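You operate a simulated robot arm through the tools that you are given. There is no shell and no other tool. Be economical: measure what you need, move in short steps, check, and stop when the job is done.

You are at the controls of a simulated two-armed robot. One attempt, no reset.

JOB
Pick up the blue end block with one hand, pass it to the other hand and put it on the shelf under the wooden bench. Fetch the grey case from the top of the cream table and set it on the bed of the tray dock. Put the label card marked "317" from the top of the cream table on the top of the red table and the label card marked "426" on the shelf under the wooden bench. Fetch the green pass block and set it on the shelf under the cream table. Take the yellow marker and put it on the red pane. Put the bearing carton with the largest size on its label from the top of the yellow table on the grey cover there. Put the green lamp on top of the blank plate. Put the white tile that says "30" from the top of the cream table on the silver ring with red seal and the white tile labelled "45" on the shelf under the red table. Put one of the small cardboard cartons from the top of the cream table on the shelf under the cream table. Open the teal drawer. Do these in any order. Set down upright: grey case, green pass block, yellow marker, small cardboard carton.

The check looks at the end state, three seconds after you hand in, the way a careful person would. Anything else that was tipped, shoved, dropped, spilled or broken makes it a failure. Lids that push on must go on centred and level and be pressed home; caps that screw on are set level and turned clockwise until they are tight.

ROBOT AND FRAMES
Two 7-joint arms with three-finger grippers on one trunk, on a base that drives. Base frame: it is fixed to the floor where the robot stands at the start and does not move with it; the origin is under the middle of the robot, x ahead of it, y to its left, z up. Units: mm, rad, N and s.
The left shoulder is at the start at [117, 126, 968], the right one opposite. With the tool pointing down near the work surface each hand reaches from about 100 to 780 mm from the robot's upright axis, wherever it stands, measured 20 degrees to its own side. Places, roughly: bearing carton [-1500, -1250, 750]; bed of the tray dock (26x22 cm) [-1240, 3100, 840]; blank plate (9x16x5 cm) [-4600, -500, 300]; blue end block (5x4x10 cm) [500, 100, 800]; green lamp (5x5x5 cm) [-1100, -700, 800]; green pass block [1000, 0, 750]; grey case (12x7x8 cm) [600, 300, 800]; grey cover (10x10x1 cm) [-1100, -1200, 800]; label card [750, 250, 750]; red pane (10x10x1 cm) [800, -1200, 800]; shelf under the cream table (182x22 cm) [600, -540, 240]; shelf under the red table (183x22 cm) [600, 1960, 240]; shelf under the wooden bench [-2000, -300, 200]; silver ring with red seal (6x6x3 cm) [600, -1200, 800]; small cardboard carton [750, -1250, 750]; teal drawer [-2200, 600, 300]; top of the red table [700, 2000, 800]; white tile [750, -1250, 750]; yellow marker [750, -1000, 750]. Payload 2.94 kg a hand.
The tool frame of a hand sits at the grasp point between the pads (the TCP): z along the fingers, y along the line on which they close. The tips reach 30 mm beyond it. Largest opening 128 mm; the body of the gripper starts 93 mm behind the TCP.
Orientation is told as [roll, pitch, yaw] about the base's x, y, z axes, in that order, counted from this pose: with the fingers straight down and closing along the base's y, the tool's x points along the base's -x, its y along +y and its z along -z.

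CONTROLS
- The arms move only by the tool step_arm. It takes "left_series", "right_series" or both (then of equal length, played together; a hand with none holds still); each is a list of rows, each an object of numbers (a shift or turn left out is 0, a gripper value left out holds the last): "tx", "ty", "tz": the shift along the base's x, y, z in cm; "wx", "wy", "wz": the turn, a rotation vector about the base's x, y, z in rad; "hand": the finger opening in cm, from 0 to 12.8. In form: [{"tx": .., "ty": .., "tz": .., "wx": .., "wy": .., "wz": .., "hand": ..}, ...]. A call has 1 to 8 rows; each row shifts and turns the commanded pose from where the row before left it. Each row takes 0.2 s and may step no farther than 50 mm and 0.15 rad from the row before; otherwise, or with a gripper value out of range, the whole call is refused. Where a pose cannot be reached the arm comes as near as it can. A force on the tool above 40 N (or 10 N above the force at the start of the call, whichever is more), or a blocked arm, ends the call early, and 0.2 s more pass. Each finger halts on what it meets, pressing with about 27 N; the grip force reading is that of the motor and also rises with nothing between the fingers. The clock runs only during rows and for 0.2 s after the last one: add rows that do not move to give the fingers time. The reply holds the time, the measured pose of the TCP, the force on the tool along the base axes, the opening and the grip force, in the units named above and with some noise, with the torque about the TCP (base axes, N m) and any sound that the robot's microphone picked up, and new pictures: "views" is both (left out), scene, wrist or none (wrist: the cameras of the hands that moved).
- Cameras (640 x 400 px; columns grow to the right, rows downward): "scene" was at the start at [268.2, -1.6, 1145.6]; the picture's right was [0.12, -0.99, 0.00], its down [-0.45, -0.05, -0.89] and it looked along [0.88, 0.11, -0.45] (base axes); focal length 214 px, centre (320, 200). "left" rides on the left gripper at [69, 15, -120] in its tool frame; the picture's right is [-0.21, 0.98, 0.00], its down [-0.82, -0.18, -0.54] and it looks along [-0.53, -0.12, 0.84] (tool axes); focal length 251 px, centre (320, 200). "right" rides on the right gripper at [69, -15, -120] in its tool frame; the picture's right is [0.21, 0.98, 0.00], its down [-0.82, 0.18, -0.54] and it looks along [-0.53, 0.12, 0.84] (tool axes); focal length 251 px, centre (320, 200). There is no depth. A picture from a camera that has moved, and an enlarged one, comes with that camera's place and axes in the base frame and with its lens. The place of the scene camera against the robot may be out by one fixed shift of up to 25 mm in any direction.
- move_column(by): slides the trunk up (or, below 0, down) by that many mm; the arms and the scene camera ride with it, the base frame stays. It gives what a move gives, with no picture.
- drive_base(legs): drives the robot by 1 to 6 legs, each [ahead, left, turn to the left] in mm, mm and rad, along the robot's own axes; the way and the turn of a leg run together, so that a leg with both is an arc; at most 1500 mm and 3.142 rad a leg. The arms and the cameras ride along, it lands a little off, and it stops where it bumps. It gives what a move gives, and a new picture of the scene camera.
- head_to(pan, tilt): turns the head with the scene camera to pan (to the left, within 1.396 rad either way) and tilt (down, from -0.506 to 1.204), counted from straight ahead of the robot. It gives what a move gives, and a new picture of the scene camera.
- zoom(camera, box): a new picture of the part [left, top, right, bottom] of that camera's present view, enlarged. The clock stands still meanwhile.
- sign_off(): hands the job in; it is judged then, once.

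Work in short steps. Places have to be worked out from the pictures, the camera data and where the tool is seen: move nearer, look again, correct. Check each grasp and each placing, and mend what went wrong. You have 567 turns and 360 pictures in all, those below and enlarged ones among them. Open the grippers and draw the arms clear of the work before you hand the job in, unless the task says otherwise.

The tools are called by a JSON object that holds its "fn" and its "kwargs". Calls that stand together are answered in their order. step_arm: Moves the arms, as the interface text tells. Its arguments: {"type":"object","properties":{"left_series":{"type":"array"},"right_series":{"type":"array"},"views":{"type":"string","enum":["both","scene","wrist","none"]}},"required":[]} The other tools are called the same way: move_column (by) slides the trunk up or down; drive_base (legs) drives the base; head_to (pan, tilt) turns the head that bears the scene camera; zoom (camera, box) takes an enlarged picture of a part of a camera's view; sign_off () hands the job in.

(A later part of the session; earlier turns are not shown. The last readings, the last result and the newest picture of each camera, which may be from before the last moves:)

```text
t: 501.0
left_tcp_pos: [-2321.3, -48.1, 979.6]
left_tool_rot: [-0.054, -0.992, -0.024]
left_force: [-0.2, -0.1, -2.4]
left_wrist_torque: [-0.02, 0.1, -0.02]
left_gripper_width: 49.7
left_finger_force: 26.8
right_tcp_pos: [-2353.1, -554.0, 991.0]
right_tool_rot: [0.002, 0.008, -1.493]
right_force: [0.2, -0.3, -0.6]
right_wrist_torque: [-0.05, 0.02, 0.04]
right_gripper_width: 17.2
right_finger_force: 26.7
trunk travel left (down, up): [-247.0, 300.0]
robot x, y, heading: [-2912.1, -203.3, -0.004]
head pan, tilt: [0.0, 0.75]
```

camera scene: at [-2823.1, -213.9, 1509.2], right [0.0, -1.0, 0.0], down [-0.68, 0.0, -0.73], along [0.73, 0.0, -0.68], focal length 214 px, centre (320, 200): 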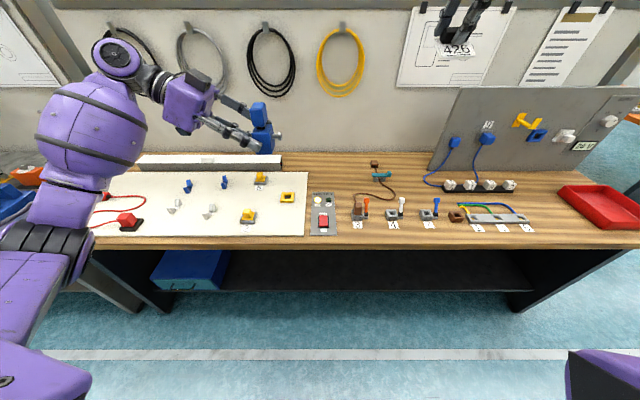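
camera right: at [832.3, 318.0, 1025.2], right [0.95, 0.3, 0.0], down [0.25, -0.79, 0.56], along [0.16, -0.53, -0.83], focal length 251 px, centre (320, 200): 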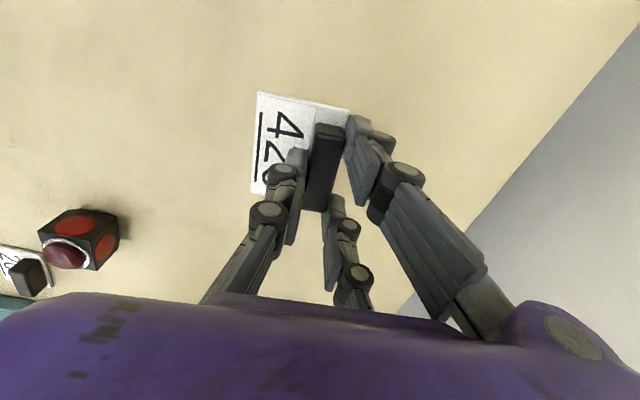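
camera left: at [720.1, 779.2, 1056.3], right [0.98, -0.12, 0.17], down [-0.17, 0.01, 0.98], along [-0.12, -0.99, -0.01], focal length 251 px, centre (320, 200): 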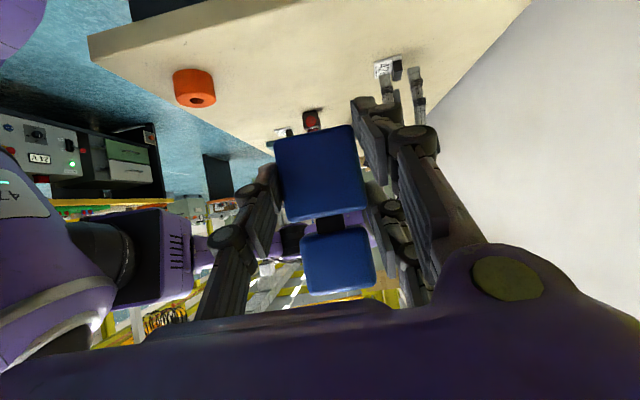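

I back off 260 mm so the block clears the bench edge, then lower the trunk fully, drop the left hand low and keep the right hand high.

{"fn": "drive_base", "kwargs": {"legs": [[-260, 0, 0]]}}

{"fn": "move_column", "kwargs": {"by": -247}}

{"fn": "step_arm", "kwargs": {"left_series": [{"tz": -4.5}, {"tz": -4.5}, {"tz": -4.5}, {"tz": -4.5}, {"tz": -4.5}, {"tz": -4.5}, {"tz": -4.5}, {"tz": -4}], "right_series": [{"tz": 3}, {"tz": 3}, {"tz": 3}, {"tz": 3}, {"tz": 3}, {"tz": 2}, {}, {}], "views": "scene"}}

```text
t: 502.9
left_tcp_pos: [-2578.5, -50.1, 980.1]
left_tool_rot: [-0.053, -0.991, -0.023]
left_force: [-0.1, 0.1, -2.8]
left_wrist_torque: [0.01, 0.06, 0.0]
left_gripper_width: 49.7
left_finger_force: 27.0
right_tcp_pos: [-2611.8, -555.6, 990.7]
right_tool_rot: [0.002, 0.009, -1.496]
right_force: [0.5, 0.5, -0.8]
right_wrist_torque: [0.01, -0.05, -0.01]
right_gripper_width: 16.8
right_finger_force: 26.9
trunk travel left (down, up): [-247.0, 300.0]
robot x, y, heading: [-3173.3, -202.0, -0.004]
head pan, tilt: [0.0, 0.75]
camera scene: at [-2932.9, -213.9, 1192.0], right [0.0, -1.0, 0.0], down [-0.68, 0.0, -0.73], along [0.73, 0.0, -0.68], focal length 214 px, centre (320, 200)
```

scene: 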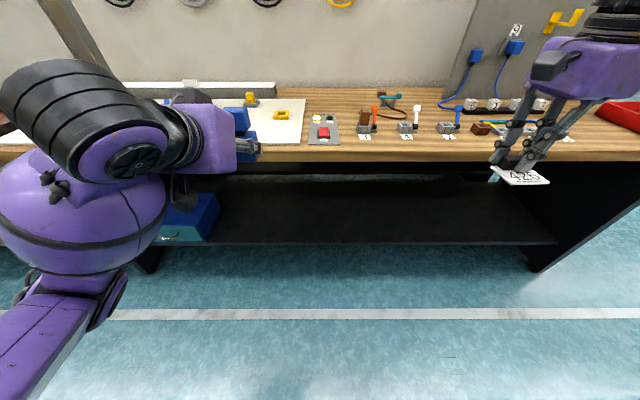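

```text
t: 505.4
left_tcp_pos: [-2531.0, -50.2, 650.1]
left_tool_rot: [-0.058, -0.813, -0.022]
left_force: [0.0, -0.7, -3.4]
left_wrist_torque: [-0.02, 0.12, -0.01]
left_gripper_width: 49.8
left_finger_force: 27.1
right_tcp_pos: [-2611.9, -553.7, 743.8]
right_tool_rot: [0.002, 0.009, -1.495]
right_force: [-0.3, 0.0, 0.0]
right_wrist_torque: [0.03, 0.02, -0.03]
right_gripper_width: 17.0
right_finger_force: 27.4
trunk travel left (down, up): [0.0, 547.0]
robot x, y, heading: [-3170.4, -199.2, -0.005]
head pan, tilt: [0.0, 0.75]
```

```text
t: 507.2
left_tcp_pos: [-2528.0, -52.2, 294.6]
left_tool_rot: [-0.059, -0.815, -0.02]
left_force: [0.5, -1.1, -2.9]
left_wrist_torque: [-0.01, 0.11, -0.01]
left_gripper_width: 49.8
left_finger_force: 27.4
right_tcp_pos: [-2613.3, -554.2, 913.6]
right_tool_rot: [0.0, 0.009, -1.495]
right_force: [-0.1, -0.8, -0.5]
right_wrist_torque: [-0.01, 0.01, -0.01]
right_gripper_width: 17.1
right_finger_force: 26.9
trunk travel left (down, up): [0.0, 547.0]
robot x, y, heading: [-3169.9, -201.1, 0.003]
head pan, tilt: [0.0, 0.75]
camera scene: at [-2851.2, -214.1, 935.7], right [0.0, -1.0, 0.0], down [-0.68, 0.0, -0.73], along [0.73, 0.0, -0.68], focal length 214 px, centre (320, 200)
```

scene: 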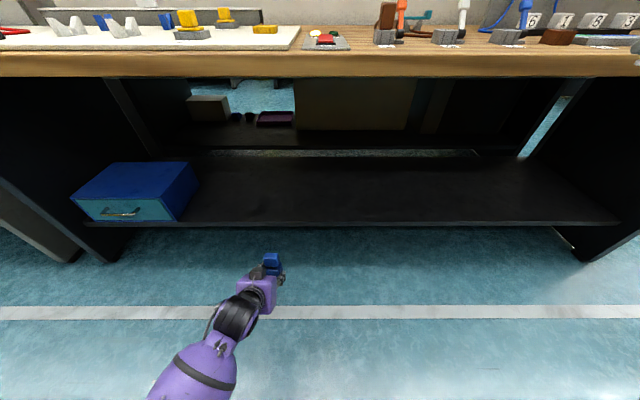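

I correct the left pitch to -1.0, raise the right hand more, then drive in under the bench.

{"fn": "step_arm", "kwargs": {"left_series": [{"wy": -0.09, "wx": 0.02}, {"wy": -0.09, "wx": 0.02}, {}, {}], "right_series": [{"tz": 3}, {"tz": 3}, {"tz": 2}, {}], "views": "none"}}

{"fn": "drive_base", "kwargs": {"legs": [[420, 0, 0]]}}

{"fn": "step_arm", "kwargs": {"left_series": [{"tz": -2}, {"tz": -1.5}], "views": "wrist"}}

```text
t: 508.2
left_tcp_pos: [-2529.7, -50.9, 293.4]
left_tool_rot: [0.021, -0.992, -0.085]
left_force: [-0.4, -0.8, -4.1]
left_wrist_torque: [0.03, 0.14, 0.0]
left_gripper_width: 49.7
left_finger_force: 26.3
right_tcp_pos: [-2612.9, -552.7, 994.1]
right_tool_rot: [0.002, 0.009, -1.494]
right_force: [0.9, -0.1, -0.1]
right_wrist_torque: [-0.02, 0.01, 0.01]
right_gripper_width: 16.9
right_finger_force: 27.9
trunk travel left (down, up): [0.0, 547.0]
robot x, y, heading: [-3171.5, -201.6, -0.003]
head pan, tilt: [0.0, 0.75]
```

```text
t: 510.1
left_tcp_pos: [-2272.8, -47.9, 293.5]
left_tool_rot: [0.022, -0.976, -0.078]
left_force: [-6.4, -1.1, 4.7]
left_wrist_torque: [0.2, 0.27, 0.2]
left_gripper_width: 52.0
left_finger_force: 10.3
right_tcp_pos: [-2348.8, -550.8, 997.0]
right_tool_rot: [-0.001, 0.01, -1.489]
right_force: [0.2, 0.5, -0.1]
right_wrist_torque: [0.0, -0.03, -0.02]
right_gripper_width: 17.2
right_finger_force: 27.0
trunk travel left (down, up): [0.0, 547.0]
robot x, y, heading: [-2907.0, -199.2, 0.003]
head pan, tilt: [0.0, 0.75]
stopped in leg 1: the force on the tool passed its limit at 170 N (the readings are from after the stop); the commanded pose is now the measured one
camera scene: at [-2588.0, -212.8, 936.1], right [0.0, -1.0, 0.0], down [-0.68, 0.0, -0.73], along [0.73, 0.0, -0.68], focal length 214 px, centre (320, 200)
```

scene: 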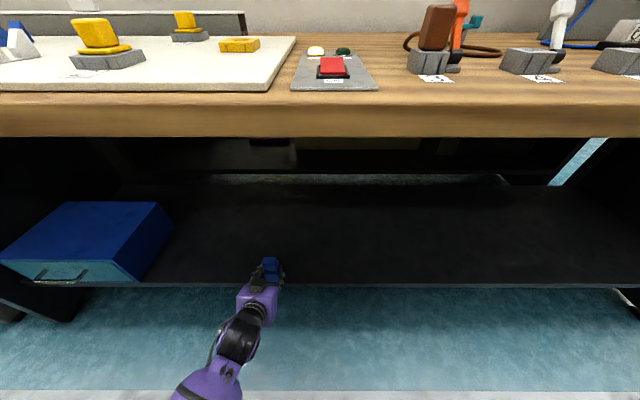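

```text
t: 510.4
left_tcp_pos: [-2273.9, -48.3, 292.6]
left_tool_rot: [0.025, -0.986, -0.081]
left_force: [-23.6, -3.2, 19.5]
left_wrist_torque: [0.59, 0.92, 0.72]
left_gripper_width: 50.4
left_finger_force: 26.5
right_tcp_pos: [-2348.9, -551.2, 996.4]
right_tool_rot: [0.002, 0.01, -1.488]
right_force: [0.7, -0.1, -0.3]
right_wrist_torque: [0.0, 0.01, 0.01]
right_gripper_width: 17.0
right_finger_force: 27.4
trunk travel left (down, up): [0.0, 547.0]
robot x, y, heading: [-2904.2, -203.9, 0.002]
head pan, tilt: [0.0, 0.75]
stopped in row 1 (left hand): the force on the tool passed its limit at 60 N (the readings are from after the stop); the commanded pose is now the measured one
camera left: at [-2409.3, -24.4, 301.0], right [0.18, 0.97, 0.19], down [-0.01, -0.19, 0.98], along [0.98, -0.18, -0.02], focal length 251 px, centre (320, 200)
```

left: 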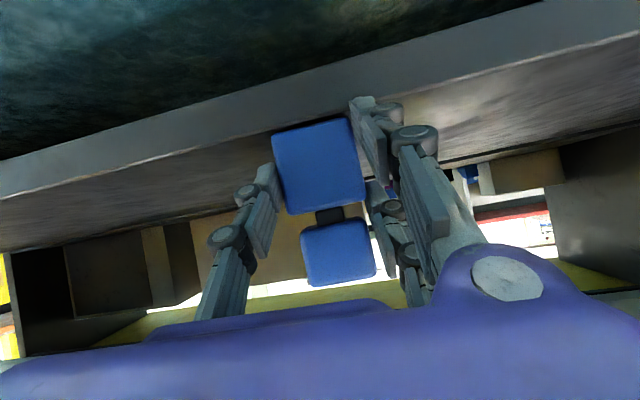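

The hand met the shelf's front edge (shelf top ≈250, higher than thought). I back off, raise the hand 50 mm and re-check.

{"fn": "drive_base", "kwargs": {"legs": [[-80, 0, 0]]}}

{"fn": "step_arm", "kwargs": {"left_series": [{"tz": 3}, {"tz": 3}, {}], "views": "wrist"}}

```text
t: 511.5
left_tcp_pos: [-2352.5, -47.9, 290.1]
left_tool_rot: [0.026, -0.984, -0.082]
left_force: [0.1, -0.2, -3.4]
left_wrist_torque: [-0.01, 0.1, 0.03]
left_gripper_width: 49.6
left_finger_force: 27.1
right_tcp_pos: [-2428.3, -550.7, 996.2]
right_tool_rot: [0.001, 0.011, -1.489]
right_force: [-0.5, 0.0, 0.1]
right_wrist_torque: [0.02, -0.03, 0.02]
right_gripper_width: 17.2
right_finger_force: 26.7
trunk travel left (down, up): [0.0, 547.0]
robot x, y, heading: [-2987.1, -202.1, 0.0]
head pan, tilt: [0.0, 0.75]
camera scene: at [-2667.1, -212.7, 935.9], right [0.0, -1.0, 0.0], down [-0.68, 0.0, -0.73], along [0.73, 0.0, -0.68], focal length 214 px, centre (320, 200)
```

scene: 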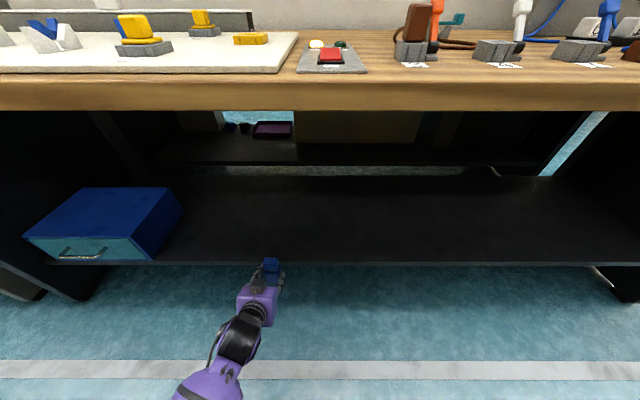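

```text
t: 512.3
left_tcp_pos: [-2351.4, -46.6, 350.0]
left_tool_rot: [0.024, -0.981, -0.081]
left_force: [0.6, -0.3, -2.9]
left_wrist_torque: [-0.01, 0.1, 0.04]
left_gripper_width: 49.8
left_finger_force: 27.4
right_tcp_pos: [-2426.9, -551.2, 994.9]
right_tool_rot: [0.0, 0.009, -1.488]
right_force: [0.1, 0.2, 0.5]
right_wrist_torque: [-0.04, 0.03, 0.0]
right_gripper_width: 17.0
right_finger_force: 26.9
trunk travel left (down, up): [0.0, 547.0]
robot x, y, heading: [-2985.3, -204.3, 0.003]
head pan, tilt: [0.0, 0.75]
camera left: at [-2487.2, -23.4, 358.8], right [0.18, 0.97, 0.19], down [-0.01, -0.19, 0.98], along [0.98, -0.17, -0.03], focal length 251 px, centre (320, 200)
```

left: 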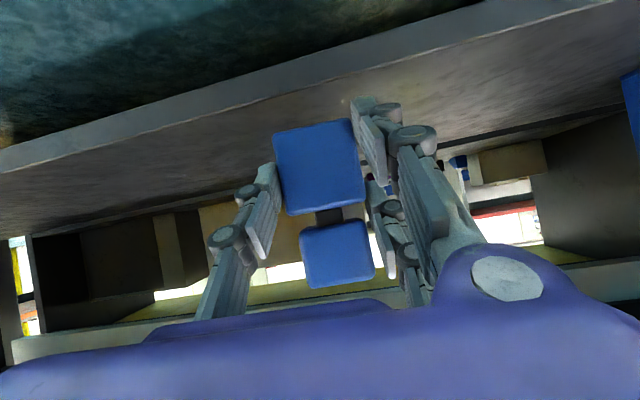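

Clear by ~6 cm now. I drive in 240 mm.

{"fn": "drive_base", "kwargs": {"legs": [[240, 0, 0]]}}

{"fn": "step_arm", "kwargs": {"left_series": [{"tz": -2.5}, {"tz": -2}, {"tz": -0.6}], "views": "wrist"}}

```text
t: 514.0
left_tcp_pos: [-2110.7, -48.3, 349.0]
left_tool_rot: [0.024, -0.983, -0.081]
left_force: [-0.3, -0.1, -3.6]
left_wrist_torque: [-0.02, 0.09, -0.01]
left_gripper_width: 49.9
left_finger_force: 26.9
right_tcp_pos: [-2185.8, -551.4, 995.5]
right_tool_rot: [0.002, 0.008, -1.491]
right_force: [2.0, 0.9, 0.1]
right_wrist_torque: [0.03, 0.02, 0.01]
right_gripper_width: 17.0
right_finger_force: 27.3
trunk travel left (down, up): [0.0, 547.0]
robot x, y, heading: [-2743.5, -200.1, 0.003]
head pan, tilt: [0.0, 0.75]
camera scene: at [-2425.3, -212.6, 935.6], right [0.0, -1.0, 0.0], down [-0.68, 0.0, -0.73], along [0.73, 0.0, -0.68], focal length 214 px, centre (320, 200)
```

scene: 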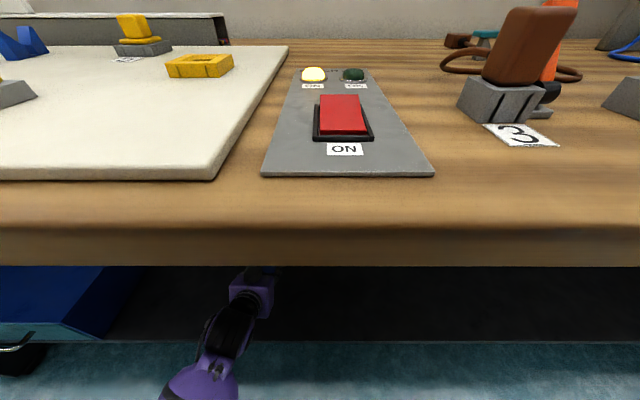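

```text
t: 514.9
left_tcp_pos: [-2111.3, -47.5, 298.3]
left_tool_rot: [0.025, -0.983, -0.079]
left_force: [1.5, 0.1, -2.9]
left_wrist_torque: [0.03, 0.1, 0.02]
left_gripper_width: 49.6
left_finger_force: 27.1
right_tcp_pos: [-2185.7, -549.8, 995.5]
right_tool_rot: [0.0, 0.009, -1.492]
right_force: [0.1, -0.7, 0.1]
right_wrist_torque: [0.02, -0.02, 0.03]
right_gripper_width: 17.3
right_finger_force: 27.1
trunk travel left (down, up): [0.0, 547.0]
robot x, y, heading: [-2743.1, -199.9, -0.001]
head pan, tilt: [0.0, 0.75]
camera left: at [-2246.9, -23.3, 307.6], right [0.18, 0.97, 0.19], down [-0.01, -0.19, 0.98], along [0.98, -0.18, -0.03], focal length 251 px, centre (320, 200)
```

left: 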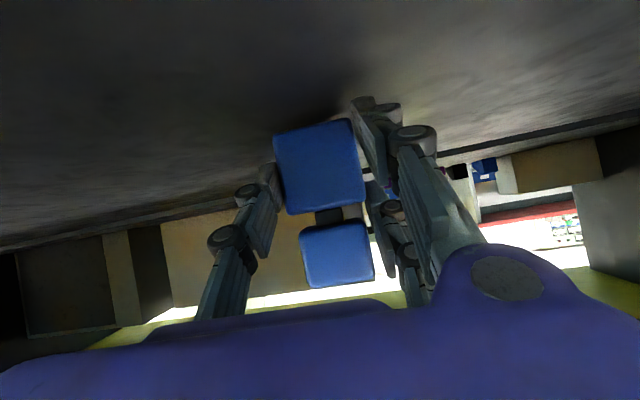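

Lower gently to contact.

{"fn": "step_arm", "kwargs": {"left_series": [{"tz": -0.5}, {"tz": -0.4}, {"tz": -0.3}], "views": "none"}}

```text
t: 515.6
left_tcp_pos: [-2106.7, -47.4, 296.1]
left_tool_rot: [0.028, -1.003, -0.086]
left_force: [-2.2, 0.2, 11.6]
left_wrist_torque: [0.34, 0.11, 0.06]
left_gripper_width: 49.6
left_finger_force: 26.9
right_tcp_pos: [-2186.7, -550.7, 995.5]
right_tool_rot: [0.002, 0.009, -1.489]
right_force: [0.5, 0.0, -0.6]
right_wrist_torque: [-0.03, -0.02, 0.0]
right_gripper_width: 16.9
right_finger_force: 27.2
trunk travel left (down, up): [0.0, 547.0]
robot x, y, heading: [-2745.7, -200.9, -0.003]
head pan, tilt: [0.0, 0.75]
stopped in row 3 (left hand): the force on the tool passed its limit at 44 N (the readings are from after the stop); the commanded pose is now the measured one
```

Contact reached (probably a fingertip). The block hangs a few mm above at most; I open slowly.

{"fn": "step_arm", "kwargs": {"left_series": [{"tz": 0.05, "hand": 4.8}, {"hand": 5.2}, {"hand": 6}, {"hand": 7.5}, {}], "views": "wrist"}}

```text
t: 516.8
left_tcp_pos: [-2108.0, -47.5, 293.1]
left_tool_rot: [0.028, -0.997, -0.083]
left_force: [-0.6, -0.6, 2.4]
left_wrist_torque: [0.01, -0.05, 0.01]
left_gripper_width: 76.2
left_finger_force: 0.0
right_tcp_pos: [-2186.5, -551.1, 996.1]
right_tool_rot: [0.004, 0.008, -1.488]
right_force: [0.4, -0.2, 0.3]
right_wrist_torque: [0.03, -0.03, 0.0]
right_gripper_width: 17.1
right_finger_force: 27.3
trunk travel left (down, up): [0.0, 547.0]
robot x, y, heading: [-2744.9, -200.0, 0.003]
head pan, tilt: [0.0, 0.75]
camera left: at [-2244.6, -23.1, 301.5], right [0.18, 0.96, 0.2], down [-0.02, -0.2, 0.98], along [0.98, -0.18, -0.02], focal length 251 px, centre (320, 200)
```

left: 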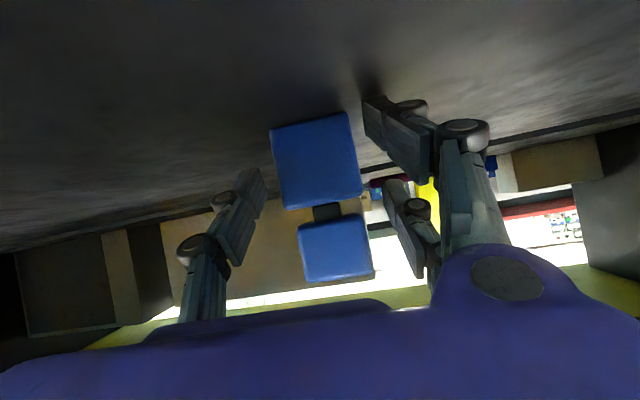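

The block stands. I withdraw back and up.

{"fn": "step_arm", "kwargs": {"left_series": [{"tx": -3, "tz": 1.9}, {"tx": -4, "tz": 2.5}, {"tx": -4, "tz": 2.5}], "views": "wrist"}}

```text
t: 517.6
left_tcp_pos: [-2216.5, -35.3, 367.7]
left_tool_rot: [0.077, -1.009, -0.119]
left_force: [0.9, 0.1, -0.7]
left_wrist_torque: [-0.04, 0.0, 0.0]
left_gripper_width: 75.1
left_finger_force: 0.1
right_tcp_pos: [-2187.2, -551.9, 995.4]
right_tool_rot: [0.001, 0.01, -1.488]
right_force: [0.2, 0.0, -0.3]
right_wrist_torque: [-0.02, -0.01, 0.01]
right_gripper_width: 17.3
right_finger_force: 26.7
trunk travel left (down, up): [0.0, 547.0]
robot x, y, heading: [-2743.1, -200.6, 0.001]
head pan, tilt: [0.0, 0.75]
camera left: at [-2352.6, -11.9, 373.6], right [0.16, 0.96, 0.22], down [-0.03, -0.22, 0.97], along [0.99, -0.17, -0.01], focal length 251 px, centre (320, 200)
```

left: 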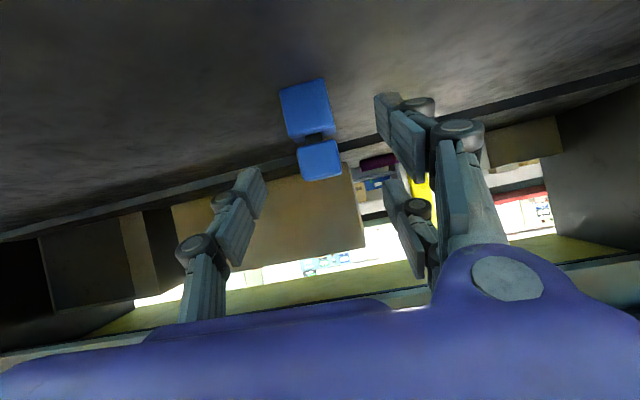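

The blue block stands on the bench shelf. I back out and bring the right hand down with the card.

{"fn": "drive_base", "kwargs": {"legs": [[-330, 0, 0]]}}

{"fn": "step_arm", "kwargs": {"right_series": [{"tz": -4.5, "ty": 1}, {"tz": -4.5, "ty": 1}, {"tz": -4.5, "ty": 1}, {"tz": -4.5, "ty": 1}, {"tz": -4.5, "ty": 1}, {"tz": -4.5, "ty": 1}, {"tz": -4.5, "ty": 1}, {"tz": -4.5, "ty": 1}], "views": "none"}}

{"fn": "step_arm", "kwargs": {"right_series": [{"tz": -4.5, "ty": 1}, {"tz": -4.5, "ty": 1}, {"tz": -4.5, "ty": 1}, {"tz": -4.5, "ty": 1}, {"tz": -4.5}, {"tz": -4}], "views": "scene"}}

```text
t: 519.8
left_tcp_pos: [-2545.1, -35.6, 367.0]
left_tool_rot: [0.071, -1.005, -0.115]
left_force: [0.0, 1.0, 0.1]
left_wrist_torque: [0.0, 0.01, 0.03]
left_gripper_width: 75.2
left_finger_force: 0.1
right_tcp_pos: [-2515.6, -552.0, 995.4]
right_tool_rot: [0.001, 0.009, -1.493]
right_force: [-0.4, -0.3, 0.0]
right_wrist_torque: [0.0, -0.02, 0.0]
right_gripper_width: 17.2
right_finger_force: 27.0
trunk travel left (down, up): [0.0, 547.0]
robot x, y, heading: [-3073.3, -197.7, -0.0]
head pan, tilt: [0.0, 0.75]
camera scene: at [-2754.8, -213.5, 935.9], right [0.0, -1.0, 0.0], down [-0.68, 0.0, -0.73], along [0.73, 0.0, -0.68], focal length 214 px, centre (320, 200)
```

scene: 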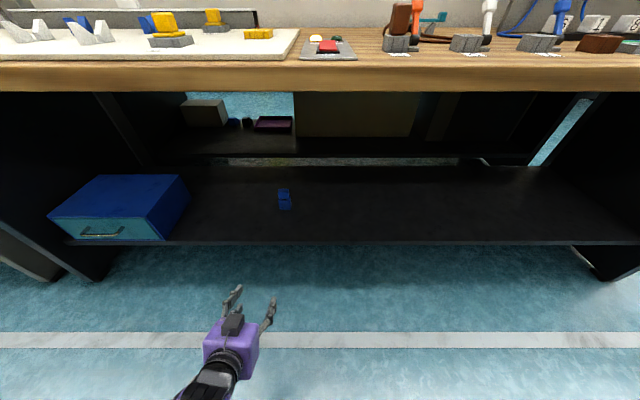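

```text
t: 521.5
left_tcp_pos: [-2546.0, -35.6, 367.8]
left_tool_rot: [0.075, -1.005, -0.117]
left_force: [-0.1, 0.1, -0.5]
left_wrist_torque: [0.0, -0.02, 0.03]
left_gripper_width: 74.9
left_finger_force: 0.2
right_tcp_pos: [-2514.9, -473.0, 634.4]
right_tool_rot: [0.003, 0.008, -1.49]
right_force: [-0.1, 0.6, -0.8]
right_wrist_torque: [-0.01, -0.03, 0.02]
right_gripper_width: 17.0
right_finger_force: 27.1
trunk travel left (down, up): [0.0, 547.0]
robot x, y, heading: [-3074.7, -200.2, -0.003]
head pan, tilt: [0.0, 0.75]
```

```text
t: 523.0
left_tcp_pos: [-2546.9, -36.5, 367.4]
left_tool_rot: [0.076, -1.006, -0.117]
left_force: [0.1, -0.5, 1.5]
left_wrist_torque: [-0.01, -0.02, -0.01]
left_gripper_width: 75.0
left_finger_force: 0.2
right_tcp_pos: [-2515.4, -431.6, 369.8]
right_tool_rot: [0.0, 0.01, -1.492]
right_force: [0.7, 0.2, 0.3]
right_wrist_torque: [-0.03, 0.03, 0.0]
right_gripper_width: 17.2
right_finger_force: 27.4
trunk travel left (down, up): [0.0, 547.0]
robot x, y, heading: [-3073.9, -200.6, 0.002]
head pan, tilt: [0.0, 0.75]
camera scene: at [-2754.5, -213.6, 935.8], right [0.0, -1.0, 0.0], down [-0.68, 0.0, -0.73], along [0.73, 0.0, -0.68], focal length 214 px, centre (320, 200)
```

scene: 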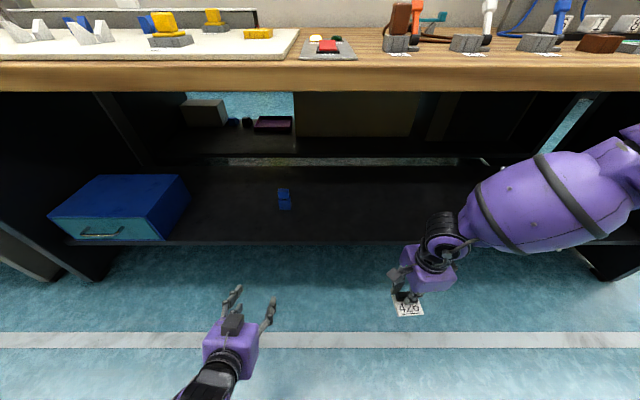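

The right arm's elbow is off-screen; I look at it before driving in.

{"fn": "head_to", "kwargs": {"pan": -0.7, "tilt": 0.7}}

```text
t: 524.0
left_tcp_pos: [-2546.8, -35.9, 366.6]
left_tool_rot: [0.075, -1.006, -0.117]
left_force: [-0.4, 1.1, 0.0]
left_wrist_torque: [0.02, -0.01, -0.02]
left_gripper_width: 75.2
left_finger_force: 0.1
right_tcp_pos: [-2515.9, -433.0, 371.0]
right_tool_rot: [0.002, 0.009, -1.492]
right_force: [0.3, -0.8, -0.3]
right_wrist_torque: [0.03, 0.0, 0.01]
right_gripper_width: 17.1
right_finger_force: 27.3
trunk travel left (down, up): [0.0, 547.0]
robot x, y, heading: [-3076.5, -204.9, -0.005]
head pan, tilt: [-0.7, 0.7]
camera scene: at [-2755.3, -241.7, 944.6], right [-0.33, -0.95, 0.0], down [-0.57, 0.2, -0.8], along [0.75, -0.26, -0.6], focal length 214 px, centre (320, 200)
```

scene: 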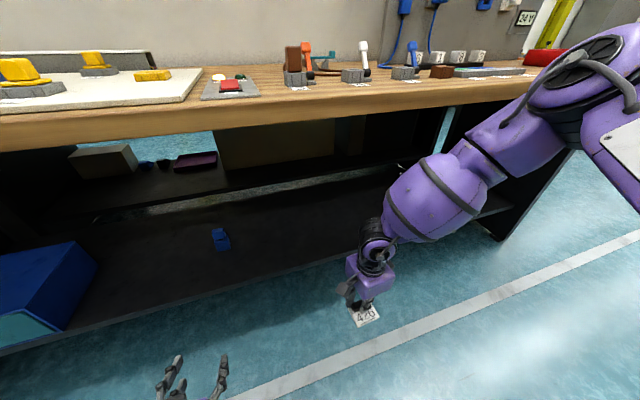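

The elbow would hit the bench. As with the carton, extending the hand straightens the arm and keeps the elbow back; I try that.

{"fn": "step_arm", "kwargs": {"right_series": [{"tx": 4, "ty": 0.5}, {"tx": 4, "ty": 0.5}, {"tx": 3, "ty": 0.5}, {"tx": 3}, {"tx": 2}], "views": "scene"}}

```text
t: 525.2
left_tcp_pos: [-2545.7, -35.8, 367.3]
left_tool_rot: [0.072, -1.005, -0.115]
left_force: [-0.3, -0.8, 0.4]
left_wrist_torque: [0.02, 0.04, 0.01]
left_gripper_width: 74.9
left_finger_force: 0.1
right_tcp_pos: [-2396.1, -417.8, 369.1]
right_tool_rot: [0.0, 0.011, -1.493]
right_force: [0.7, -0.7, -1.0]
right_wrist_torque: [0.02, -0.04, -0.02]
right_gripper_width: 17.3
right_finger_force: 27.3
right hand out of reach, approached as far as the arm can: row 4, 5
trunk travel left (down, up): [0.0, 547.0]
robot x, y, heading: [-3074.8, -200.7, -0.002]
head pan, tilt: [-0.7, 0.7]
camera scene: at [-2772.5, -268.3, 940.1], right [-0.64, -0.76, 0.0], down [-0.49, 0.42, -0.76], along [0.58, -0.49, -0.64], focal length 214 px, centre (320, 200)
```

scene: 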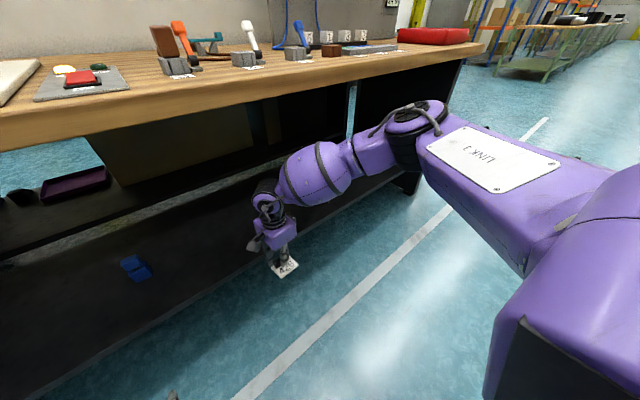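

I add a forward pitch of 0.4 so the wrist stays further back, then drive in; the card can be let down rear edge first.

{"fn": "step_arm", "kwargs": {"right_series": [{"wy": -0.13, "ty": 1}, {"wy": -0.13, "ty": 1}, {"wy": -0.14, "ty": 1}, {"tx": 3}, {"tx": 2}], "views": "none"}}

{"fn": "drive_base", "kwargs": {"legs": [[200, 0, 0]]}}

```text
t: 526.4
left_tcp_pos: [-2546.1, -36.4, 366.9]
left_tool_rot: [0.075, -1.005, -0.116]
left_force: [0.9, -0.3, 0.3]
left_wrist_torque: [0.01, -0.02, 0.02]
left_gripper_width: 74.9
left_finger_force: 0.0
right_tcp_pos: [-2345.0, -388.8, 367.6]
right_tool_rot: [0.4, -0.02, -1.494]
right_force: [-0.3, 0.3, -0.6]
right_wrist_torque: [-0.01, 0.0, 0.02]
right_gripper_width: 17.4
right_finger_force: 27.1
trunk travel left (down, up): [0.0, 547.0]
robot x, y, heading: [-3074.2, -198.7, 0.0]
head pan, tilt: [-0.7, 0.7]
```

```text
t: 528.0
left_tcp_pos: [-2345.1, -36.2, 366.5]
left_tool_rot: [0.075, -1.005, -0.119]
left_force: [0.0, 0.3, -0.4]
left_wrist_torque: [0.02, 0.0, -0.03]
left_gripper_width: 74.7
left_finger_force: 0.1
right_tcp_pos: [-2147.3, -389.8, 368.4]
right_tool_rot: [0.4, -0.02, -1.495]
right_force: [0.2, -0.3, -0.6]
right_wrist_torque: [-0.02, 0.06, 0.02]
right_gripper_width: 16.8
right_finger_force: 27.2
trunk travel left (down, up): [0.0, 547.0]
robot x, y, heading: [-2872.4, -199.6, 0.004]
head pan, tilt: [-0.7, 0.7]
camera scene: at [-2572.1, -268.9, 940.6], right [-0.64, -0.77, 0.0], down [-0.49, 0.41, -0.77], along [0.59, -0.5, -0.64], focal length 214 px, centre (320, 200)
```

scene: 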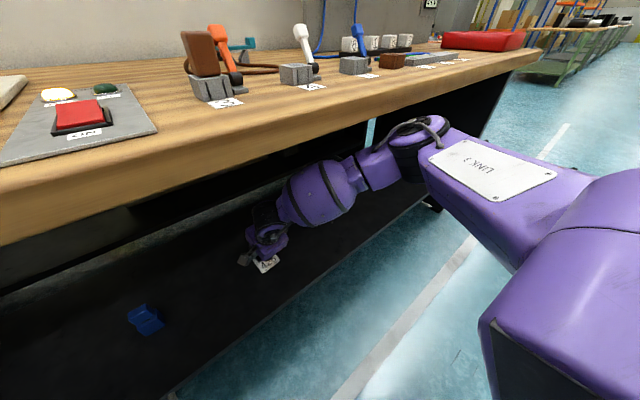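

The hand is inside and the elbow clears the edge. I lower until the card's edge touches.

{"fn": "step_arm", "kwargs": {"right_series": [{"tz": -2}, {"tz": -2}, {"tz": -1}], "views": "wrist"}}

```text
t: 528.8
left_tcp_pos: [-2346.2, -35.7, 366.7]
left_tool_rot: [0.076, -1.004, -0.119]
left_force: [-0.1, 0.7, 0.0]
left_wrist_torque: [0.0, 0.01, 0.01]
left_gripper_width: 74.9
left_finger_force: 0.0
right_tcp_pos: [-2146.1, -389.5, 368.8]
right_tool_rot: [0.4, -0.022, -1.495]
right_force: [-0.7, -0.2, -0.3]
right_wrist_torque: [0.0, -0.01, 0.04]
right_gripper_width: 17.2
right_finger_force: 27.3
right hand out of reach, approached as far as the arm can: row 1, 2, 3
trunk travel left (down, up): [0.0, 547.0]
robot x, y, heading: [-2874.9, -201.6, -0.0]
head pan, tilt: [-0.7, 0.7]
camera right: at [-2212.5, -323.7, 471.7], right [0.88, 0.29, 0.38], down [0.02, -0.81, 0.59], along [0.47, -0.51, -0.72], focal length 251 px, centre (320, 200)
```

right: 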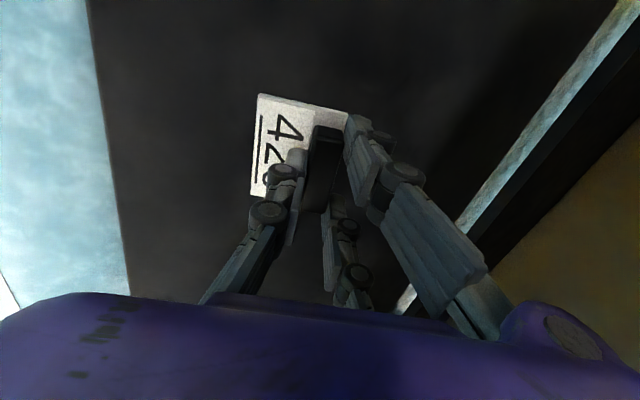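

The shelf front is at x≈-2267, so there is room to pull back. I lower while easing back and outward.

{"fn": "step_arm", "kwargs": {"right_series": [{"tx": -1, "ty": -1.2, "tz": -2}, {"tx": -1, "ty": -1.2, "tz": -2}, {"tx": -0.5, "ty": -1, "tz": -1.5}], "views": "none"}}

```text
t: 529.6
left_tcp_pos: [-2345.6, -35.7, 365.9]
left_tool_rot: [0.078, -1.005, -0.118]
left_force: [-0.4, 0.9, 0.2]
left_wrist_torque: [0.01, 0.06, 0.03]
left_gripper_width: 74.6
left_finger_force: 0.1
right_tcp_pos: [-2170.7, -423.6, 313.4]
right_tool_rot: [0.402, -0.022, -1.496]
right_force: [0.1, -0.4, 0.1]
right_wrist_torque: [0.0, 0.01, 0.0]
right_gripper_width: 17.1
right_finger_force: 27.3
trunk travel left (down, up): [0.0, 547.0]
robot x, y, heading: [-2869.4, -200.0, -0.003]
head pan, tilt: [-0.7, 0.7]
```

Good. I now flatten the tilt partly before the final touch.

{"fn": "step_arm", "kwargs": {"right_series": [{"wy": 0.13}, {"wy": 0.13}], "views": "none"}}

```text
t: 530.2
left_tcp_pos: [-2344.8, -35.9, 365.7]
left_tool_rot: [0.075, -1.004, -0.118]
left_force: [-0.1, -0.1, -1.0]
left_wrist_torque: [0.0, -0.02, 0.02]
left_gripper_width: 75.2
left_finger_force: 0.1
right_tcp_pos: [-2170.6, -424.7, 313.9]
right_tool_rot: [0.336, -0.015, -1.493]
right_force: [0.0, 0.3, 0.0]
right_wrist_torque: [0.03, 0.0, 0.03]
right_gripper_width: 17.1
right_finger_force: 26.8
right hand out of reach, approached as far as the arm can: row 1, 2
trunk travel left (down, up): [0.0, 547.0]
robot x, y, heading: [-2874.1, -201.0, -0.0]
head pan, tilt: [-0.7, 0.7]
```

{"fn": "step_arm", "kwargs": {"right_series": [{"tx": -0.8, "ty": -1, "wy": 0.06}, {"tx": -0.8, "ty": -1, "wy": 0.06, "tz": -0.8}, {"tz": -0.6, "ty": -0.5}], "views": "wrist"}}

```text
t: 531.0
left_tcp_pos: [-2345.5, -35.7, 366.4]
left_tool_rot: [0.076, -1.007, -0.119]
left_force: [0.6, 0.3, -0.1]
left_wrist_torque: [-0.03, 0.0, 0.01]
left_gripper_width: 74.9
left_finger_force: 0.1
right_tcp_pos: [-2187.5, -448.2, 299.4]
right_tool_rot: [0.217, -0.005, -1.492]
right_force: [-0.3, -0.2, -0.6]
right_wrist_torque: [-0.03, -0.01, -0.05]
right_gripper_width: 16.9
right_finger_force: 27.0
trunk travel left (down, up): [0.0, 547.0]
robot x, y, heading: [-2873.2, -199.6, -0.003]
head pan, tilt: [-0.7, 0.7]
camera right: at [-2233.2, -383.0, 413.7], right [0.93, 0.29, 0.21], down [0.12, -0.81, 0.57], along [0.33, -0.51, -0.79], focal length 251 px, centre (320, 200)
```

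right: 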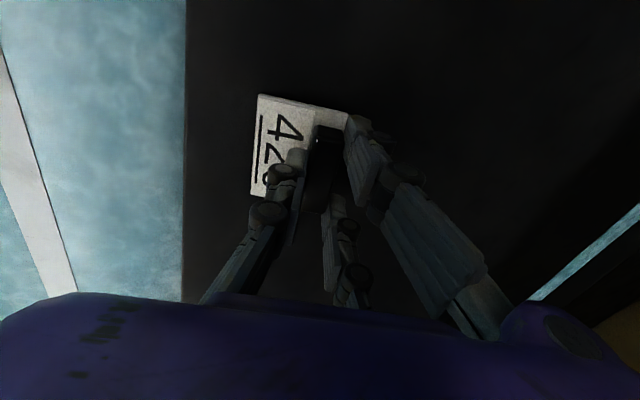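

Card edge is ~40 mm inside the shelf front. Lower to contact.

{"fn": "step_arm", "kwargs": {"right_series": [{"tz": -0.4}, {"tz": -0.4}, {"tz": -0.3}], "views": "none"}}

```text
t: 531.8
left_tcp_pos: [-2346.2, -35.7, 366.9]
left_tool_rot: [0.076, -1.006, -0.118]
left_force: [-0.4, 0.0, 0.2]
left_wrist_torque: [0.0, 0.0, 0.03]
left_gripper_width: 75.0
left_finger_force: 0.1
right_tcp_pos: [-2187.8, -449.7, 295.8]
right_tool_rot: [0.224, -0.003, -1.491]
right_force: [5.7, 4.2, 16.3]
right_wrist_torque: [-0.47, 0.28, 0.11]
right_gripper_width: 17.2
right_finger_force: 27.1
right hand out of reach, approached as far as the arm can: row 3
trunk travel left (down, up): [0.0, 547.0]
robot x, y, heading: [-2873.5, -203.7, -0.007]
head pan, tilt: [-0.7, 0.7]
```

Contact. Open and rise slightly back.

{"fn": "step_arm", "kwargs": {"right_series": [{"hand": 3}, {"hand": 5}, {}, {"tz": 3}, {"tz": 3}], "views": "wrist"}}

```text
t: 533.0
left_tcp_pos: [-2347.9, -39.2, 371.2]
left_tool_rot: [0.085, -1.01, -0.134]
left_force: [0.3, 0.3, -0.7]
left_wrist_torque: [-0.01, 0.01, 0.03]
left_gripper_width: 75.0
left_finger_force: 0.0
right_tcp_pos: [-2206.9, -463.7, 345.5]
right_tool_rot: [0.2, -0.006, -1.506]
right_force: [0.2, -0.5, 0.1]
right_wrist_torque: [-0.02, -0.04, -0.02]
right_gripper_width: 49.9
right_finger_force: 0.1
trunk travel left (down, up): [0.0, 547.0]
robot x, y, heading: [-2879.0, -201.9, -0.009]
head pan, tilt: [-0.7, 0.7]
camera right: at [-2249.6, -397.6, 459.9], right [0.94, 0.28, 0.19], down [0.12, -0.81, 0.57], along [0.32, -0.51, -0.8], focal length 251 px, centre (320, 200)
```

right: 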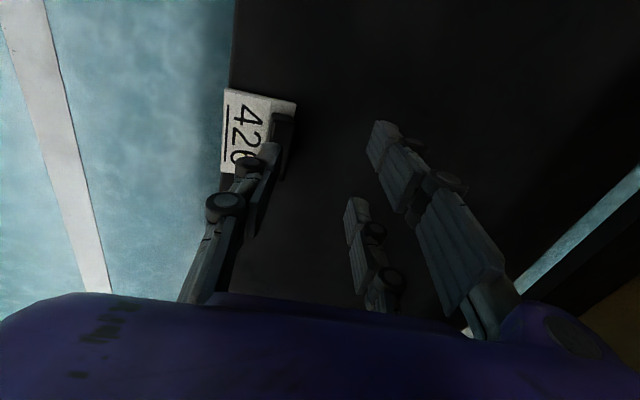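

The card was dragged back to the shelf edge. I lower the open hand again so the rear finger sits behind the grip bar, and push the card inward.

{"fn": "step_arm", "kwargs": {"right_series": [{"tx": -0.8}, {"tz": -2.5}, {"tz": -2}, {"tz": -0.9}], "views": "wrist"}}

```text
t: 534.0
left_tcp_pos: [-2348.0, -34.4, 368.5]
left_tool_rot: [0.078, -1.01, -0.121]
left_force: [-0.3, -0.4, -0.2]
left_wrist_torque: [0.0, -0.02, -0.03]
left_gripper_width: 75.1
left_finger_force: 0.0
right_tcp_pos: [-2201.0, -454.0, 303.8]
right_tool_rot: [0.216, -0.01, -1.501]
right_force: [-2.1, -0.9, 3.8]
right_wrist_torque: [-0.02, 0.13, 0.04]
right_gripper_width: 55.4
right_finger_force: 0.7
trunk travel left (down, up): [0.0, 547.0]
robot x, y, heading: [-2871.4, -201.1, -0.004]
head pan, tilt: [-0.7, 0.7]
stopped in row 4 (right hand): the force on the tool passed its limit at 66 N (the readings are from after the stop); the commanded pose is now the measured one
camera right: at [-2246.1, -387.3, 416.3], right [0.94, 0.28, 0.21], down [0.12, -0.81, 0.58], along [0.33, -0.51, -0.79], focal length 251 px, centre (320, 200)
```

right: 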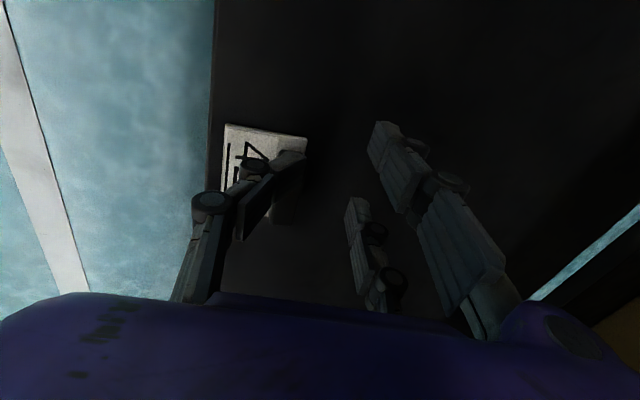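

The finger landed on the bar. I rise, shift back 22 mm, lower behind the bar and push in.

{"fn": "step_arm", "kwargs": {"right_series": [{"tz": 2.2, "hand": 5}, {"tx": -2.2}, {"tz": -1.5}, {"tz": -1}], "views": "wrist"}}

```text
t: 535.0
left_tcp_pos: [-2349.0, -35.5, 374.7]
left_tool_rot: [0.072, -1.021, -0.117]
left_force: [0.3, -0.2, 0.4]
left_wrist_torque: [0.03, -0.04, -0.02]
left_gripper_width: 74.9
left_finger_force: 0.0
right_tcp_pos: [-2221.8, -456.3, 312.7]
right_tool_rot: [0.238, -0.013, -1.508]
right_force: [0.5, -0.4, -0.2]
right_wrist_torque: [-0.01, -0.01, 0.01]
right_gripper_width: 51.1
right_finger_force: 0.0
trunk travel left (down, up): [0.0, 547.0]
robot x, y, heading: [-2869.9, -200.4, -0.007]
head pan, tilt: [-0.7, 0.7]
camera right: at [-2268.0, -389.0, 424.5], right [0.93, 0.28, 0.23], down [0.1, -0.81, 0.58], along [0.34, -0.52, -0.78], focal length 251 px, centre (320, 200)
```

right: 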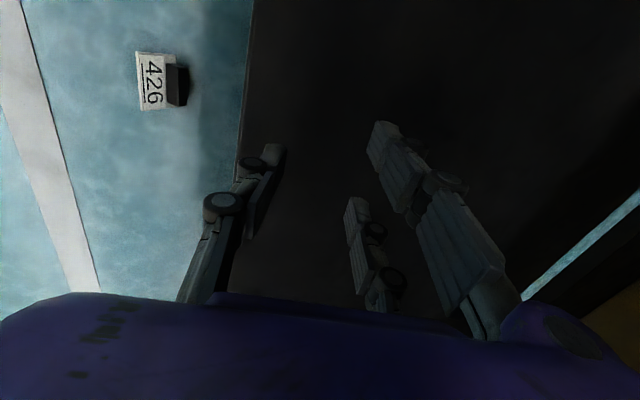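

The card slid off the edge and dropped to the floor (it lies face up near (-2368,-497)). I back out, lift the right hand away, and make the left hand vertical to pick it up.

{"fn": "drive_base", "kwargs": {"legs": [[-330, 0, 0]]}}

{"fn": "step_arm", "kwargs": {"left_series": [{"wy": 0.145}, {"wy": 0.145}, {"wy": 0.145}, {"wy": 0.145}, {"wy": 0.145}, {"wy": 0.145}, {"wy": 0.14}, {"wx": -0.07, "wz": 0.1}], "right_series": [{"tz": 4.5}, {"tz": 4.5}, {"tz": 4.5}, {"tz": 4.5}, {"tz": 4.5}, {"tz": 4.5}, {"tz": 4.5}, {"tz": 4.5}], "views": "none"}}

{"fn": "head_to", "kwargs": {"pan": -0.2, "tilt": 0.95}}

```text
t: 535.7
left_tcp_pos: [-2349.0, -34.0, 369.9]
left_tool_rot: [0.069, -1.015, -0.121]
left_force: [0.2, -0.9, 0.8]
left_wrist_torque: [-0.01, 0.01, -0.01]
left_gripper_width: 75.3
left_finger_force: 0.0
right_tcp_pos: [-2220.0, -457.8, 311.3]
right_tool_rot: [0.237, -0.013, -1.516]
right_force: [0.4, -0.1, -0.8]
right_wrist_torque: [-0.03, 0.01, -0.02]
right_gripper_width: 50.0
right_finger_force: 0.1
trunk travel left (down, up): [0.0, 547.0]
robot x, y, heading: [-2877.1, -200.5, -0.007]
head pan, tilt: [-0.7, 0.7]
stopped in leg 1: the robot was blocked; the commanded pose is now the measured one
camera scene: at [-2583.3, -264.0, 943.0], right [-0.65, -0.76, 0.0], down [-0.48, 0.41, -0.77], along [0.59, -0.5, -0.64], focal length 214 px, centre (320, 200)
```

scene: 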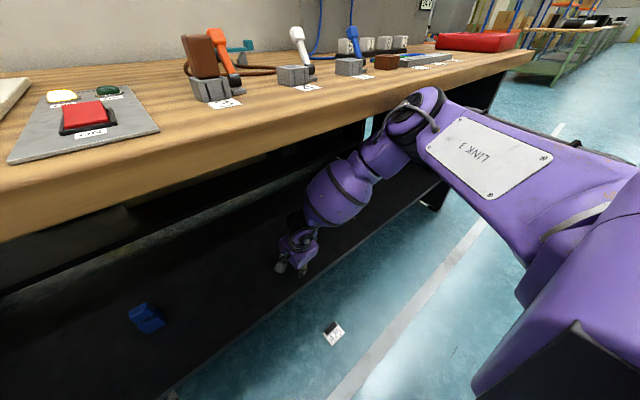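

```text
t: 536.4
left_tcp_pos: [-2347.3, -34.3, 366.9]
left_tool_rot: [0.024, -0.65, -0.083]
left_force: [-0.3, -0.6, 0.0]
left_wrist_torque: [0.03, 0.03, 0.0]
left_gripper_width: 75.1
left_finger_force: 0.1
right_tcp_pos: [-2314.8, -490.1, 329.6]
right_tool_rot: [0.014, -0.044, -1.541]
right_force: [-1.3, 0.6, 0.3]
right_wrist_torque: [-0.04, 0.01, -0.03]
right_gripper_width: 50.3
right_finger_force: 0.0
trunk travel left (down, up): [0.0, 547.0]
robot x, y, heading: [-2872.2, -197.7, -0.005]
head pan, tilt: [-0.7, 0.7]
stopped in row 3 (right hand): the arm was blocked; the commanded pose is now the measured one
```

```text
t: 537.4
left_tcp_pos: [-2346.9, -35.1, 366.6]
left_tool_rot: [0.022, -0.652, -0.081]
left_force: [-0.4, 0.6, -0.7]
left_wrist_torque: [-0.02, 0.0, -0.01]
left_gripper_width: 75.0
left_finger_force: 0.1
right_tcp_pos: [-2314.4, -491.4, 327.8]
right_tool_rot: [0.01, -0.045, -1.54]
right_force: [-0.8, -0.1, 0.3]
right_wrist_torque: [0.02, -0.01, -0.01]
right_gripper_width: 49.9
right_finger_force: 0.1
trunk travel left (down, up): [0.0, 547.0]
robot x, y, heading: [-2878.5, -195.4, -0.006]
head pan, tilt: [-0.201, 0.949]
camera scene: at [-2568.3, -239.3, 925.9], right [-0.36, -0.93, 0.0], down [-0.72, 0.28, -0.64], along [0.6, -0.23, -0.77], focal length 214 px, centre (320, 200)
```

scene: 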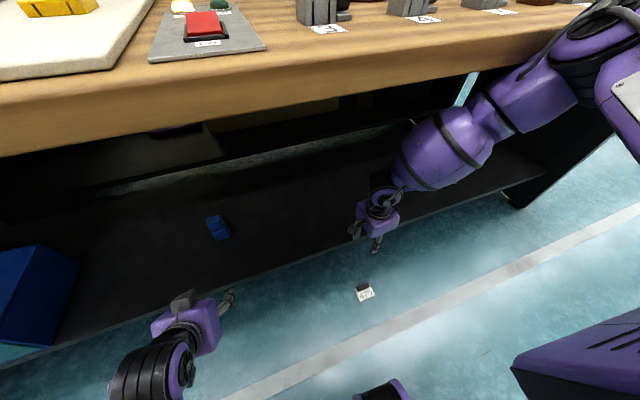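

The right elbow was wedged at the bench edge. I try backing off again.

{"fn": "drive_base", "kwargs": {"legs": [[-250, 0, 0]]}}

```text
t: 539.2
left_tcp_pos: [-2593.7, -34.4, 366.2]
left_tool_rot: [0.023, -0.654, -0.084]
left_force: [-0.1, 0.0, -0.6]
left_wrist_torque: [0.01, -0.01, 0.0]
left_gripper_width: 74.9
left_finger_force: 0.0
right_tcp_pos: [-2559.7, -489.7, 328.9]
right_tool_rot: [0.014, -0.045, -1.541]
right_force: [-0.3, 0.5, -0.2]
right_wrist_torque: [0.01, -0.03, 0.0]
right_gripper_width: 50.4
right_finger_force: 0.1
trunk travel left (down, up): [0.0, 547.0]
robot x, y, heading: [-3119.6, -195.9, -0.005]
head pan, tilt: [-0.201, 0.949]
camera scene: at [-2814.6, -238.2, 926.2], right [-0.36, -0.93, 0.0], down [-0.71, 0.28, -0.64], along [0.6, -0.23, -0.77], focal length 214 px, centre (320, 200)
```

scene: 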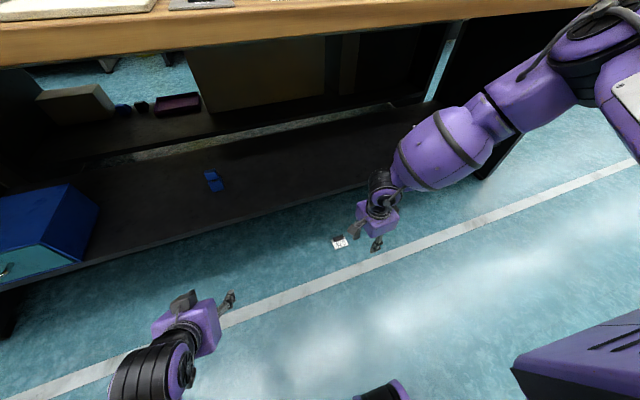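

Free now. I raise the right hand, make the left hand vertical, and position over the card.

{"fn": "step_arm", "kwargs": {"left_series": [{"wy": 0.14}, {"wy": 0.14}, {"wy": 0.14}, {"wy": 0.14}, {"wy": 0.09, "wx": -0.02, "wz": 0.08}, {}, {}, {"hand": 6}], "right_series": [{"tz": 4.5}, {"tz": 4.5}, {"tz": 4.5}, {"tz": 4.5}, {"tz": 4.5, "tx": -1}, {"tz": 4.5, "tx": -2}, {"tz": 4.5, "tx": -2}, {"tz": 4.5, "tx": -2}], "views": "none"}}

{"fn": "drive_base", "kwargs": {"legs": [[0, -380, 0], [240, 0, 0]]}}

```text
t: 541.0
left_tcp_pos: [-2593.5, -32.8, 367.3]
left_tool_rot: [-0.043, -0.002, 0.015]
left_force: [0.1, -0.1, -0.8]
left_wrist_torque: [0.01, 0.0, 0.01]
left_gripper_width: 59.9
left_finger_force: 0.0
right_tcp_pos: [-2626.3, -489.0, 690.9]
right_tool_rot: [0.015, -0.046, -1.54]
right_force: [0.0, -0.1, -0.6]
right_wrist_torque: [-0.01, 0.01, -0.02]
right_gripper_width: 50.0
right_finger_force: 0.0
trunk travel left (down, up): [0.0, 547.0]
robot x, y, heading: [-3120.7, -196.6, -0.006]
head pan, tilt: [-0.201, 0.949]
```

```text
t: 546.1
left_tcp_pos: [-2371.9, -404.8, 366.9]
left_tool_rot: [-0.044, -0.002, 0.015]
left_force: [0.7, -0.2, -0.2]
left_wrist_torque: [-0.01, 0.02, -0.02]
left_gripper_width: 60.0
left_finger_force: 0.0
right_tcp_pos: [-2411.0, -858.6, 689.8]
right_tool_rot: [-0.004, -0.052, -1.544]
right_force: [-4.4, -0.1, 0.9]
right_wrist_torque: [0.0, -0.74, -0.15]
right_gripper_width: 50.0
right_finger_force: 0.1
trunk travel left (down, up): [0.0, 547.0]
robot x, y, heading: [-2900.8, -563.4, -0.006]
head pan, tilt: [-0.201, 0.949]
stopped in leg 2: the force on the tool passed its limit at 122 N (the readings are from after the stop); the commanded pose is now the measured one
camera scene: at [-2595.0, -596.0, 920.4], right [-0.2, -0.98, 0.0], down [-0.8, 0.17, -0.58], along [0.57, -0.12, -0.81], focal length 214 px, centre (320, 200)
```

scene: 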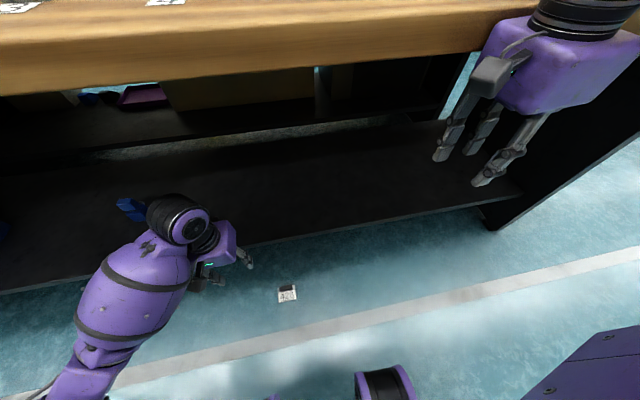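

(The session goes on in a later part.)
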